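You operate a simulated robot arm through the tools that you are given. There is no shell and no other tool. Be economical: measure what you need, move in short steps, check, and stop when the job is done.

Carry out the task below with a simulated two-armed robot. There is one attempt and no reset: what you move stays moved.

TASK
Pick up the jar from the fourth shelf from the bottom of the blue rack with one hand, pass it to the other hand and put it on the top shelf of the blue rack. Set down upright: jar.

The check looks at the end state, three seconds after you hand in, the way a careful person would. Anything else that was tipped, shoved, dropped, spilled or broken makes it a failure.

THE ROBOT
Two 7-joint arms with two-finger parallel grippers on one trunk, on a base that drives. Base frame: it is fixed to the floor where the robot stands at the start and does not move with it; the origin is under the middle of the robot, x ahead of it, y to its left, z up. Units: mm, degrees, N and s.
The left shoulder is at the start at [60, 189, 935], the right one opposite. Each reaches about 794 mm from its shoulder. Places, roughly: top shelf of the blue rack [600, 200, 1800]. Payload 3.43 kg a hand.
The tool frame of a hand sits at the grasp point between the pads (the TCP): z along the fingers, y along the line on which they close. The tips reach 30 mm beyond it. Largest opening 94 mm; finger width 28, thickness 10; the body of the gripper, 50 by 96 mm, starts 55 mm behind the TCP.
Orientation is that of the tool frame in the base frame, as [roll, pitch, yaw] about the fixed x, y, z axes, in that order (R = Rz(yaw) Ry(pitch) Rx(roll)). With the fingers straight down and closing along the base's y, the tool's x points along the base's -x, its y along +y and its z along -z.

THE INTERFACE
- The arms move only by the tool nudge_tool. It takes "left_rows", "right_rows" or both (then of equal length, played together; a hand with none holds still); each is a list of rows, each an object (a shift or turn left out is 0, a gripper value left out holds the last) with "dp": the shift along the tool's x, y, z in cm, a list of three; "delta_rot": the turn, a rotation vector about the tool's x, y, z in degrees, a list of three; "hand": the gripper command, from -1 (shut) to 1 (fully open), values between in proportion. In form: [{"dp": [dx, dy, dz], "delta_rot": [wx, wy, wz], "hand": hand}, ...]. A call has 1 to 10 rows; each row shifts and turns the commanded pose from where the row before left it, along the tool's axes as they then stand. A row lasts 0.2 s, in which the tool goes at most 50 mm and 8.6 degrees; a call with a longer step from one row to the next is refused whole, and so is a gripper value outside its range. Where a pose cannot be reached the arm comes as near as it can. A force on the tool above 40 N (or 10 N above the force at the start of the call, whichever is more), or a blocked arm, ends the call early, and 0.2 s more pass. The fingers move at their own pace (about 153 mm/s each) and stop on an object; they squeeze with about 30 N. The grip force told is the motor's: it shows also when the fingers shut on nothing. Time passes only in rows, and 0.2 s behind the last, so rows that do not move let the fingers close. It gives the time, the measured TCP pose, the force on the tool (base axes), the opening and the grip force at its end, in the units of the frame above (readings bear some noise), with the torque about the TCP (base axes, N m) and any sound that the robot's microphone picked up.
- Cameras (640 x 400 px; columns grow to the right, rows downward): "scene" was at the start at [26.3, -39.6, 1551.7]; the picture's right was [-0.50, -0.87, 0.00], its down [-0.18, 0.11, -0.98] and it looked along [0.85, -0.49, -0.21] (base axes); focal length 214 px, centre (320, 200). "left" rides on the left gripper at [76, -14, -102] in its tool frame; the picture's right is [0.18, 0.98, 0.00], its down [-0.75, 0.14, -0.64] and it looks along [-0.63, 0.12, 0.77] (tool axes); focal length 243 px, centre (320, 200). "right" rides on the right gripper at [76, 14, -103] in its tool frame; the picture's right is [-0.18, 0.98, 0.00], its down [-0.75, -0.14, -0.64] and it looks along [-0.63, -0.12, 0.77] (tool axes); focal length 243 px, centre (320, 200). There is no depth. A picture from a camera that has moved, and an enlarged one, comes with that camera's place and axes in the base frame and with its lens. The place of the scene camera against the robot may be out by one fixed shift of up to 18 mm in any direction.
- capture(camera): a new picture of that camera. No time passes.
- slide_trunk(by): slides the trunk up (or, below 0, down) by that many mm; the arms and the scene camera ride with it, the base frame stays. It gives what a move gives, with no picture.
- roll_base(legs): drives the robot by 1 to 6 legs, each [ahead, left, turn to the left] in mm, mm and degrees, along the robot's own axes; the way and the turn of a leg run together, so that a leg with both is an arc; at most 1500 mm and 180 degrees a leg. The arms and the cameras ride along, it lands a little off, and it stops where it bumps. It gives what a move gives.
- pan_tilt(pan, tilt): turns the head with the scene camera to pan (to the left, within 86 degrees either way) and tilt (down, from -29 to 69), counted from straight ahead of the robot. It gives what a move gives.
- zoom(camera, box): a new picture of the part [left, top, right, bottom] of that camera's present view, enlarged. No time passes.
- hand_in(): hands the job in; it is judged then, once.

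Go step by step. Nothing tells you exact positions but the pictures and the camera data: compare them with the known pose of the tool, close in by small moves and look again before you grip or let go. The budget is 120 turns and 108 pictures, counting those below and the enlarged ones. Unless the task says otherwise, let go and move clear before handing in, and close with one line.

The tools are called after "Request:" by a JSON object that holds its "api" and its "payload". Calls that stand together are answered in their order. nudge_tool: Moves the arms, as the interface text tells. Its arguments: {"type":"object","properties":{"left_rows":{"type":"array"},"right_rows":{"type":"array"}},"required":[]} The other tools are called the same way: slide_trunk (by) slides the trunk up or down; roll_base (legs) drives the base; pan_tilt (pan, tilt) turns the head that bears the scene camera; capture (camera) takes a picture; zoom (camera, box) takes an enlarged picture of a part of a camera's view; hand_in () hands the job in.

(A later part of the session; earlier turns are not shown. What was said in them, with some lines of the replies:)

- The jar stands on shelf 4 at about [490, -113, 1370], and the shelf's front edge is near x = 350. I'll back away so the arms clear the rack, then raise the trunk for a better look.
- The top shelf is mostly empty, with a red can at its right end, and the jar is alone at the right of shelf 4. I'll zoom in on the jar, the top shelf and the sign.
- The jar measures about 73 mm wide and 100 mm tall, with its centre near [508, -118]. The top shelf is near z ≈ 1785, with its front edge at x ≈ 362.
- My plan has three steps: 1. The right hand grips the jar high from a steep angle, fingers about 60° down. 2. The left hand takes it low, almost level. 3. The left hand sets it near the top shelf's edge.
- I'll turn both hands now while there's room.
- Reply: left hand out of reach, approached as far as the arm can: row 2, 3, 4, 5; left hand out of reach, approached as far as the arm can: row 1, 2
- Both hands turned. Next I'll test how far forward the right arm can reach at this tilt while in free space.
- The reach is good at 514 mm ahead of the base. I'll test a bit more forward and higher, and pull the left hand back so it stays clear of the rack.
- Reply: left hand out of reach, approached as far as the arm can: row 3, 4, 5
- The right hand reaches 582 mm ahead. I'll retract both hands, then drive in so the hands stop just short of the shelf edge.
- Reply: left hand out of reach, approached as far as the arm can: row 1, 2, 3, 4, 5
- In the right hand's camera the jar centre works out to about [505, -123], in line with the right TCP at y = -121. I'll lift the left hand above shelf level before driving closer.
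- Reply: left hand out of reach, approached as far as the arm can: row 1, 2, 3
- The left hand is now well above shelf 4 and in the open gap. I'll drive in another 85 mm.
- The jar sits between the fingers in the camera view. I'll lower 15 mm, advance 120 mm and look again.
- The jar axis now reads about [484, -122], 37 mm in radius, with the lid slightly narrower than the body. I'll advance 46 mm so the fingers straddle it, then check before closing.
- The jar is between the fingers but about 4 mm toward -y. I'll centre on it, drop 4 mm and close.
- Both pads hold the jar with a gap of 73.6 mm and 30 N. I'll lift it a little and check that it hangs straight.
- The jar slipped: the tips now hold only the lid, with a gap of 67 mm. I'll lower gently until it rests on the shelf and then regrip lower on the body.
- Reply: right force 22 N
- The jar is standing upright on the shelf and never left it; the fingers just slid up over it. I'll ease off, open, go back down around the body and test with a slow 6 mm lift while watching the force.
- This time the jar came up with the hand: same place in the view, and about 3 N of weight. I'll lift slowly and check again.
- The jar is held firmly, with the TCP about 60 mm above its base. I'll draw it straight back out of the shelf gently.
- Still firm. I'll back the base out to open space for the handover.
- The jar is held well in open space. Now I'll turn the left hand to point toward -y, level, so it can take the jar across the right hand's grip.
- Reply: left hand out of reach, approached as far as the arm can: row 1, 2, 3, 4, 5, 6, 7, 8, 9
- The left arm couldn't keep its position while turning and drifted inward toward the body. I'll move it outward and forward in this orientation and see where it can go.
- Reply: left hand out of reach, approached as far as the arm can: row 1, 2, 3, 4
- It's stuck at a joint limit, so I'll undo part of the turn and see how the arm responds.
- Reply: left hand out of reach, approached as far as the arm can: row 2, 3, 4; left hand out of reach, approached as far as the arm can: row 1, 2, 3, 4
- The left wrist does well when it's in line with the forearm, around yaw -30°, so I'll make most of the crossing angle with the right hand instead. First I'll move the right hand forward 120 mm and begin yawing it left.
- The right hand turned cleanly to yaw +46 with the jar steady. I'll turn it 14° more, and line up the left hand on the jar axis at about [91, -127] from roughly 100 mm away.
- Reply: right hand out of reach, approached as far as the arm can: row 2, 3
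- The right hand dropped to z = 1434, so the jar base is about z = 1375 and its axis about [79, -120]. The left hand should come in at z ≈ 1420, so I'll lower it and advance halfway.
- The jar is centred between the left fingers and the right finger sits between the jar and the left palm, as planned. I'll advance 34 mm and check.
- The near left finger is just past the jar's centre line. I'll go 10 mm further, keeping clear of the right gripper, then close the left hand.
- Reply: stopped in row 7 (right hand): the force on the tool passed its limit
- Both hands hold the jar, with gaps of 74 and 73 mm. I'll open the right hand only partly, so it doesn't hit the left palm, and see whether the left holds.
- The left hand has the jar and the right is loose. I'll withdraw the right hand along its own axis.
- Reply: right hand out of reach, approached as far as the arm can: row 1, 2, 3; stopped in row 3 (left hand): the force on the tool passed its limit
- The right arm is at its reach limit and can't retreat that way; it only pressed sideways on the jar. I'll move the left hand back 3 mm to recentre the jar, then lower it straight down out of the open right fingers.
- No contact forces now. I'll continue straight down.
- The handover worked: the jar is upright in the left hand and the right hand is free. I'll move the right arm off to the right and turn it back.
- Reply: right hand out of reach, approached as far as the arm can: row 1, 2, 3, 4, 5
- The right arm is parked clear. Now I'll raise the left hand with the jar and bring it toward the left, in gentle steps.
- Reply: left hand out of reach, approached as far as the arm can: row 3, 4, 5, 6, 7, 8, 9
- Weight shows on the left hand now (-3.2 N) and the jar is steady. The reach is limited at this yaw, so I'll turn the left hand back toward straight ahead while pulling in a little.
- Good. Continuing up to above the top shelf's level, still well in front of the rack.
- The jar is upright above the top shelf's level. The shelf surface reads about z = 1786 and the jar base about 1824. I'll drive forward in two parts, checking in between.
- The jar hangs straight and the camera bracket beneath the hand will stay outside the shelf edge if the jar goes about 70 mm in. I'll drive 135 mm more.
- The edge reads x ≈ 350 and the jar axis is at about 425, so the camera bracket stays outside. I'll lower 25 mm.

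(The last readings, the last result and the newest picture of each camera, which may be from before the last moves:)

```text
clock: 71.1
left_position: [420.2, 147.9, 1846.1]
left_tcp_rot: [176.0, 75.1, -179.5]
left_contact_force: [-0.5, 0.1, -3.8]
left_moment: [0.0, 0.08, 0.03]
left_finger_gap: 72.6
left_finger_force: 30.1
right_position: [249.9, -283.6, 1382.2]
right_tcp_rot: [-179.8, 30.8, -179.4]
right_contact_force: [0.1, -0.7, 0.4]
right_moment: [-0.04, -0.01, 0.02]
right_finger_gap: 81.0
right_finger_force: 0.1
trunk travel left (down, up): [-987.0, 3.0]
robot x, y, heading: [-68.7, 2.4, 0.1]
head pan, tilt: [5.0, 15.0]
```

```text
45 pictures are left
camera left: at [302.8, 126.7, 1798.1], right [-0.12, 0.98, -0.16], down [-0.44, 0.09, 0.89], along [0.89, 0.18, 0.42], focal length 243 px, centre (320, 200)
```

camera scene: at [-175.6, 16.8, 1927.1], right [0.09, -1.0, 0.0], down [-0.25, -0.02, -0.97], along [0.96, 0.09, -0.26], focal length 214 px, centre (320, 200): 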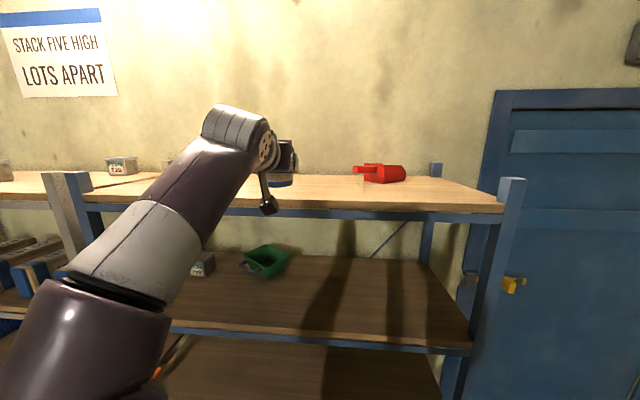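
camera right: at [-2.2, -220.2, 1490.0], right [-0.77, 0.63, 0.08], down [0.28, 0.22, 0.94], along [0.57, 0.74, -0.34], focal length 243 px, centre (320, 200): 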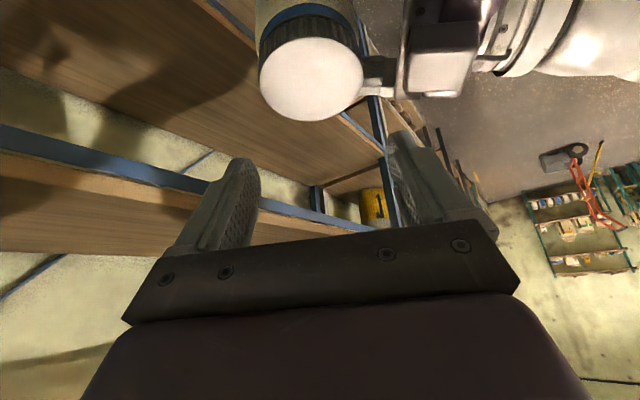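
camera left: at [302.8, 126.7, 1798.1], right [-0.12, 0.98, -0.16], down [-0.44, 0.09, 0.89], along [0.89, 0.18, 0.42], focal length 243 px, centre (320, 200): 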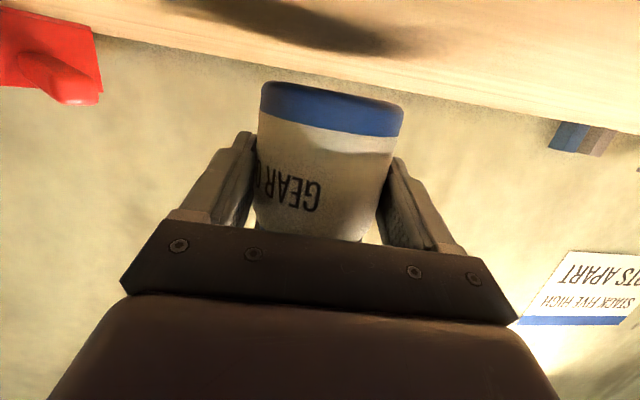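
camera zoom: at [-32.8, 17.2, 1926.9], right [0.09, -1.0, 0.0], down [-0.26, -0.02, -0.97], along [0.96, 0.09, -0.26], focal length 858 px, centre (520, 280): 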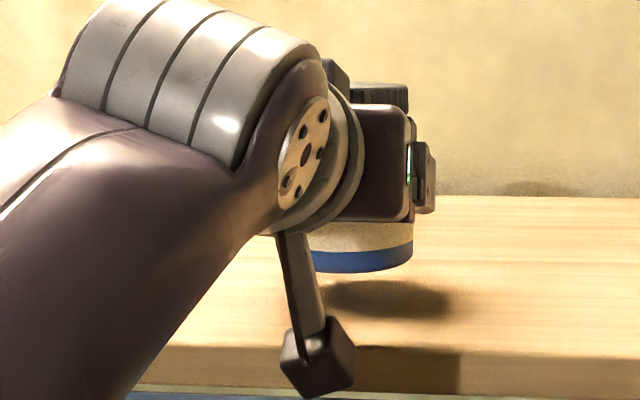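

The jar is roughly 13–20 mm above the shelf. I'll pull back 8 mm for camera clearance and lower in 2 mm steps.

Request:
{"api": "nudge_tool", "payload": {"left_rows": [{"dp": [0.21, 0, -0.77]}, {"dp": [0.19, 0, 0.05]}, {"dp": [0.19, 0, 0.05]}, {"dp": [0.19, 0, 0.05]}, {"dp": [0.19, 0, 0.05]}, {"dp": [0.19, 0, 0.05]}, {}]}}

Request:
{"api": "zoom", "payload": {"camera": "scene", "box": [190, 130, 350, 230]}}

```text
clock: 72.7
left_position: [412.4, 148.3, 1834.4]
left_tcp_rot: [175.9, 75.2, -179.6]
left_contact_force: [0.4, 0.6, -3.2]
left_moment: [-0.01, 0.05, 0.02]
left_finger_gap: 72.2
left_finger_force: 29.8
right_position: [251.7, -283.9, 1382.5]
right_tcp_rot: [-179.7, 30.8, -179.4]
right_contact_force: [-0.8, -0.1, -0.4]
right_moment: [-0.02, 0.0, 0.04]
right_finger_gap: 81.0
right_finger_force: 0.0
trunk travel left (down, up): [-987.0, 3.0]
robot x, y, heading: [-71.6, 2.3, 0.1]
head pan, tilt: [5.0, 15.0]
```

```text
4.00 times, centred on (270, 180) of scene
camera zoom: at [-32.6, 17.1, 1926.9], right [0.09, -1.0, 0.0], down [-0.26, -0.02, -0.97], along [0.96, 0.09, -0.26], focal length 858 px, centre (520, 280)
```

zoom: 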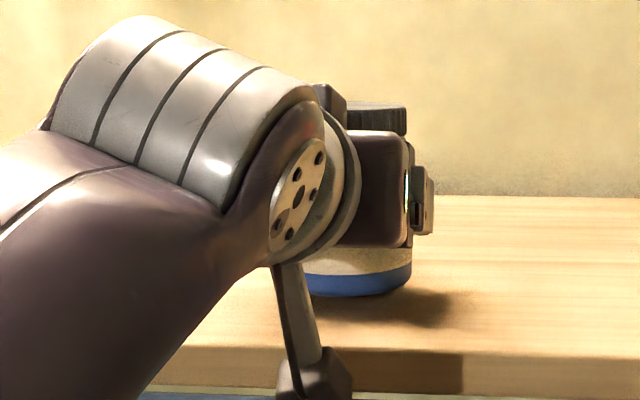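

Request:
{"api": "nudge_tool", "payload": {"left_rows": [{"dp": [0.19, 0, 0.05]}, {"dp": [0.19, 0, 0.05]}, {"dp": [0.19, 0, 0.05]}, {}]}}

Request:
{"api": "zoom", "payload": {"camera": "scene", "box": [230, 160, 326, 220]}}

```text
clock: 73.7
left_position: [413.2, 147.8, 1831.9]
left_tcp_rot: [175.9, 75.2, -179.6]
left_contact_force: [-0.3, 0.2, -3.5]
left_moment: [0.0, 0.05, -0.01]
left_finger_gap: 72.3
left_finger_force: 29.9
right_position: [251.3, -283.1, 1384.0]
right_tcp_rot: [-179.9, 30.8, -179.4]
right_contact_force: [-0.1, 0.0, 0.4]
right_moment: [0.0, -0.02, 0.0]
right_finger_gap: 80.7
right_finger_force: 0.0
trunk travel left (down, up): [-987.0, 3.0]
robot x, y, heading: [-73.2, 1.2, -0.1]
head pan, tilt: [5.0, 15.0]
```

```text
6.67 times, centred on (278, 190) of scene
camera zoom: at [-32.8, 17.1, 1926.9], right [0.09, -1.0, 0.0], down [-0.26, -0.02, -0.97], along [0.96, 0.09, -0.26], focal length 1430 px, centre (600, 267)
```

zoom: 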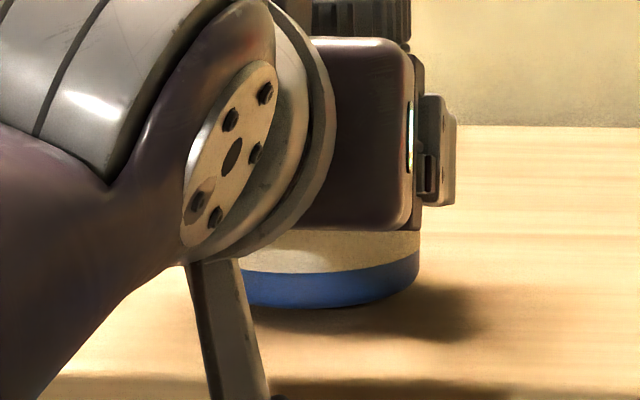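

The shadow is closing in on the base. A few more 2 mm steps.

Request:
{"api": "nudge_tool", "payload": {"left_rows": [{"dp": [0.19, 0, 0.05]}, {"dp": [0.19, 0, 0.05]}, {}]}}

Request:
{"api": "nudge_tool", "payload": {"left_rows": [{"dp": [0.15, 0, 0.04]}, {}]}}

Request:
{"api": "zoom", "payload": {"camera": "scene", "box": [230, 160, 326, 220]}}

```text
clock: 74.5
left_position: [413.3, 148.6, 1827.8]
left_tcp_rot: [175.9, 75.3, -179.5]
left_contact_force: [1.0, 0.4, 2.2]
left_moment: [-0.11, 0.0, 0.04]
left_finger_gap: 72.4
left_finger_force: 29.9
right_position: [251.4, -283.3, 1383.6]
right_tcp_rot: [-179.9, 30.9, -179.3]
right_contact_force: [-0.1, -0.6, 0.4]
right_moment: [0.02, 0.0, -0.01]
right_finger_gap: 80.7
right_finger_force: 0.1
trunk travel left (down, up): [-987.0, 3.0]
robot x, y, heading: [-72.4, 2.6, 0.1]
head pan, tilt: [5.0, 15.0]
```

```text
clock: 75.1
left_position: [411.1, 149.4, 1826.8]
left_tcp_rot: [176.1, 75.5, -179.4]
left_contact_force: [1.3, 2.5, 12.2]
left_moment: [-0.16, 0.11, -0.03]
left_finger_gap: 72.0
left_finger_force: 29.5
right_position: [250.6, -282.7, 1384.0]
right_tcp_rot: [-179.7, 30.9, -179.3]
right_contact_force: [0.1, 0.3, 0.6]
right_moment: [0.0, 0.03, 0.03]
right_finger_gap: 80.9
right_finger_force: 0.1
trunk travel left (down, up): [-987.0, 3.0]
robot x, y, heading: [-68.9, 3.5, 0.1]
head pan, tilt: [5.0, 15.0]
```

```text
6.67 times, centred on (278, 190) of scene
camera zoom: at [-34.0, 17.7, 1927.1], right [0.09, -1.0, 0.0], down [-0.26, -0.02, -0.97], along [0.96, 0.09, -0.26], focal length 1430 px, centre (600, 267)
```

zoom: 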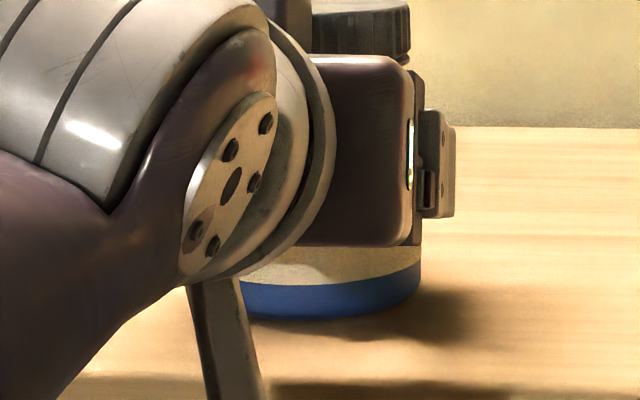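

The jar is standing on the shelf, with force up to +12 N. I'll ease off 1 mm and open the hand.

Request:
{"api": "nudge_tool", "payload": {"left_rows": [{"dp": [-0.09, 0, -0.02]}, {"hand": 0.3}, {"hand": 0.7}, {"hand": 0.95}, {}]}}

Request:
{"api": "capture", "payload": {"camera": "left"}}

Request:
{"api": "zoom", "payload": {"camera": "scene", "box": [190, 130, 350, 230]}}

```text
clock: 76.3
left_position: [413.1, 148.3, 1825.7]
left_tcp_rot: [175.9, 75.2, -179.6]
left_contact_force: [-0.5, 0.5, -0.9]
left_moment: [0.02, -0.02, 0.01]
left_finger_gap: 91.7
left_finger_force: 0.0
right_position: [250.5, -283.4, 1383.2]
right_tcp_rot: [-179.7, 30.9, -179.2]
right_contact_force: [-0.4, -1.0, -0.6]
right_moment: [-0.04, -0.02, -0.04]
right_finger_gap: 80.6
right_finger_force: 0.1
trunk travel left (down, up): [-987.0, 3.0]
robot x, y, heading: [-72.8, 1.0, 0.0]
head pan, tilt: [5.0, 15.0]
```

```text
41 pictures are left
camera left: at [295.0, 126.4, 1777.6], right [-0.12, 0.98, -0.16], down [-0.44, 0.09, 0.89], along [0.89, 0.18, 0.42], focal length 243 px, centre (320, 200)
```

left: 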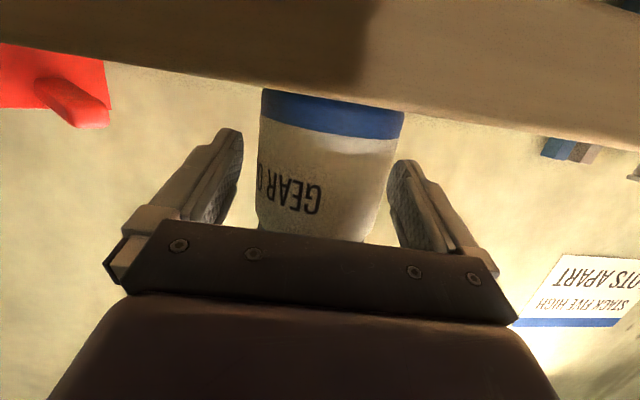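

```text
4.00 times, centred on (270, 180) of scene
camera zoom: at [-33.4, 17.0, 1926.9], right [0.09, -1.0, 0.0], down [-0.26, -0.02, -0.97], along [0.96, 0.09, -0.26], focal length 858 px, centre (520, 280)
```

zoom: 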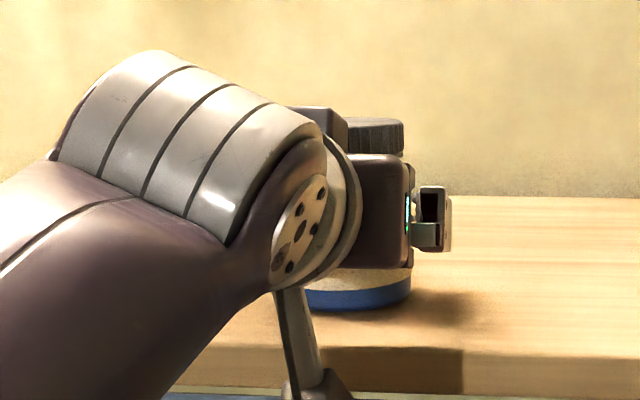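

The fingers are open on both sides and the jar stands on its own. I'll withdraw straight back.

Request:
{"api": "nudge_tool", "payload": {"left_rows": [{"dp": [0.13, 0.04, -0.48]}, {"dp": [0.25, 0.08, -0.96]}, {"dp": [0.38, 0.11, -1.45]}, {"dp": [0.38, 0.11, -1.45]}, {"dp": [0.38, 0.11, -1.45]}, {}]}}

Request:
{"api": "capture", "payload": {"camera": "left"}}

```text
clock: 77.7
left_position: [352.0, 148.7, 1826.0]
left_tcp_rot: [175.9, 75.1, -179.6]
left_contact_force: [-0.2, 0.9, 1.0]
left_moment: [-0.03, 0.04, 0.0]
left_finger_gap: 91.8
left_finger_force: 0.1
right_position: [251.3, -282.9, 1383.6]
right_tcp_rot: [-179.8, 31.0, -179.3]
right_contact_force: [0.0, -1.0, 0.5]
right_moment: [-0.01, 0.01, 0.01]
right_finger_gap: 80.8
right_finger_force: 0.1
trunk travel left (down, up): [-987.0, 3.0]
robot x, y, heading: [-72.9, -0.4, 0.2]
head pan, tilt: [5.0, 15.0]
```

```text
39 pictures are left
camera left: at [234.6, 126.5, 1778.1], right [-0.12, 0.98, -0.16], down [-0.44, 0.09, 0.89], along [0.89, 0.18, 0.42], focal length 243 px, centre (320, 200)
```

left: 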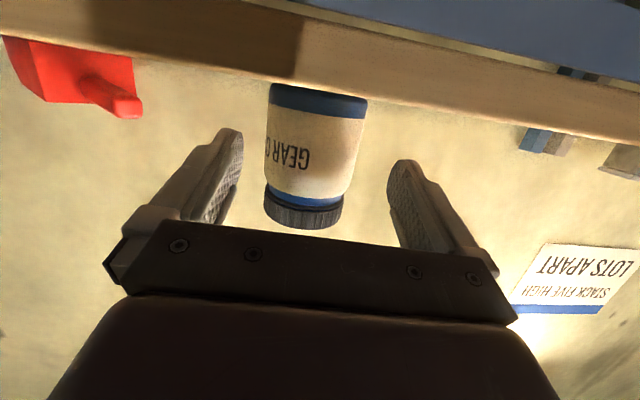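

The jar stands upright on the shelf and the fingers are clear of it. I'll back the base away and take a final look.

Request:
{"api": "roll_base", "payload": {"legs": [[-250, 0, 0]]}}

Request:
{"api": "capture", "payload": {"camera": "scene"}}

Request:
{"api": "capture", "payload": {"camera": "left"}}

```text
clock: 79.5
left_position: [106.3, 148.6, 1824.4]
left_tcp_rot: [176.0, 75.0, -179.6]
left_contact_force: [0.5, -0.6, 0.1]
left_moment: [-0.01, 0.0, -0.03]
left_finger_gap: 91.5
left_finger_force: 0.1
right_position: [3.6, -284.1, 1382.9]
right_tcp_rot: [-179.8, 30.7, -179.3]
right_contact_force: [0.5, 0.3, -0.3]
right_moment: [-0.01, 0.05, 0.02]
right_finger_gap: 80.5
right_finger_force: 0.1
trunk travel left (down, up): [-987.0, 3.0]
robot x, y, heading: [-322.0, 2.1, 0.0]
head pan, tilt: [5.0, 15.0]
```

```text
38 pictures are left
camera scene: at [-278.8, 16.5, 1926.8], right [0.09, -1.0, 0.0], down [-0.26, -0.02, -0.97], along [0.96, 0.09, -0.26], focal length 214 px, centre (320, 200)
```

scene: 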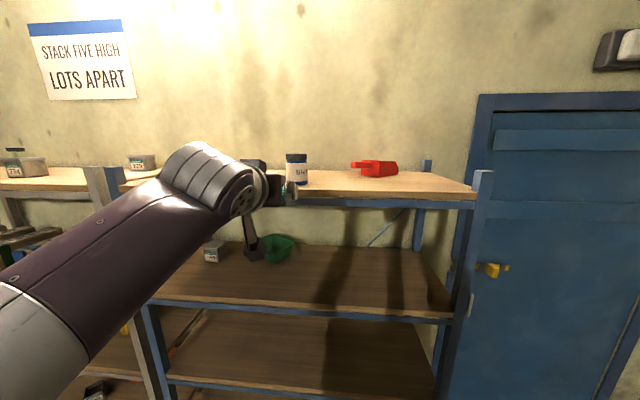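

```text
37 pictures are left
camera left: at [-11.3, 126.0, 1777.2], right [-0.12, 0.98, -0.16], down [-0.43, 0.09, 0.9], along [0.89, 0.18, 0.41], focal length 243 px, centre (320, 200)
```

left: 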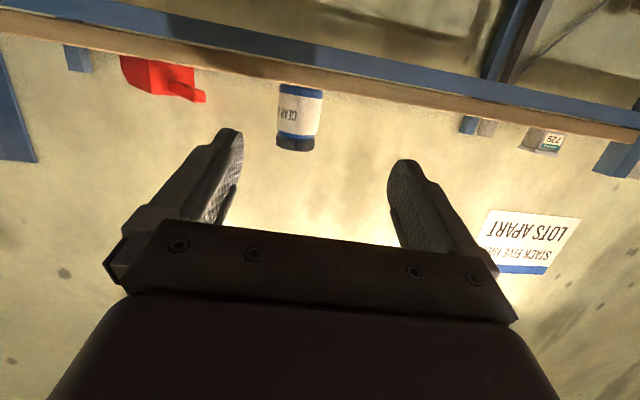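

The jar stands upright on the top shelf, nothing else looks disturbed in the pictures, and both hands are clear, so I'm handing in.

Request:
{"api": "hand_in", "payload": {}}

```text
The job is handed in.
```

The jar was picked from shelf 4 with the right hand, passed to the left in mid-air, and now stands upright on the blue rack's top shelf; the job is handed in.
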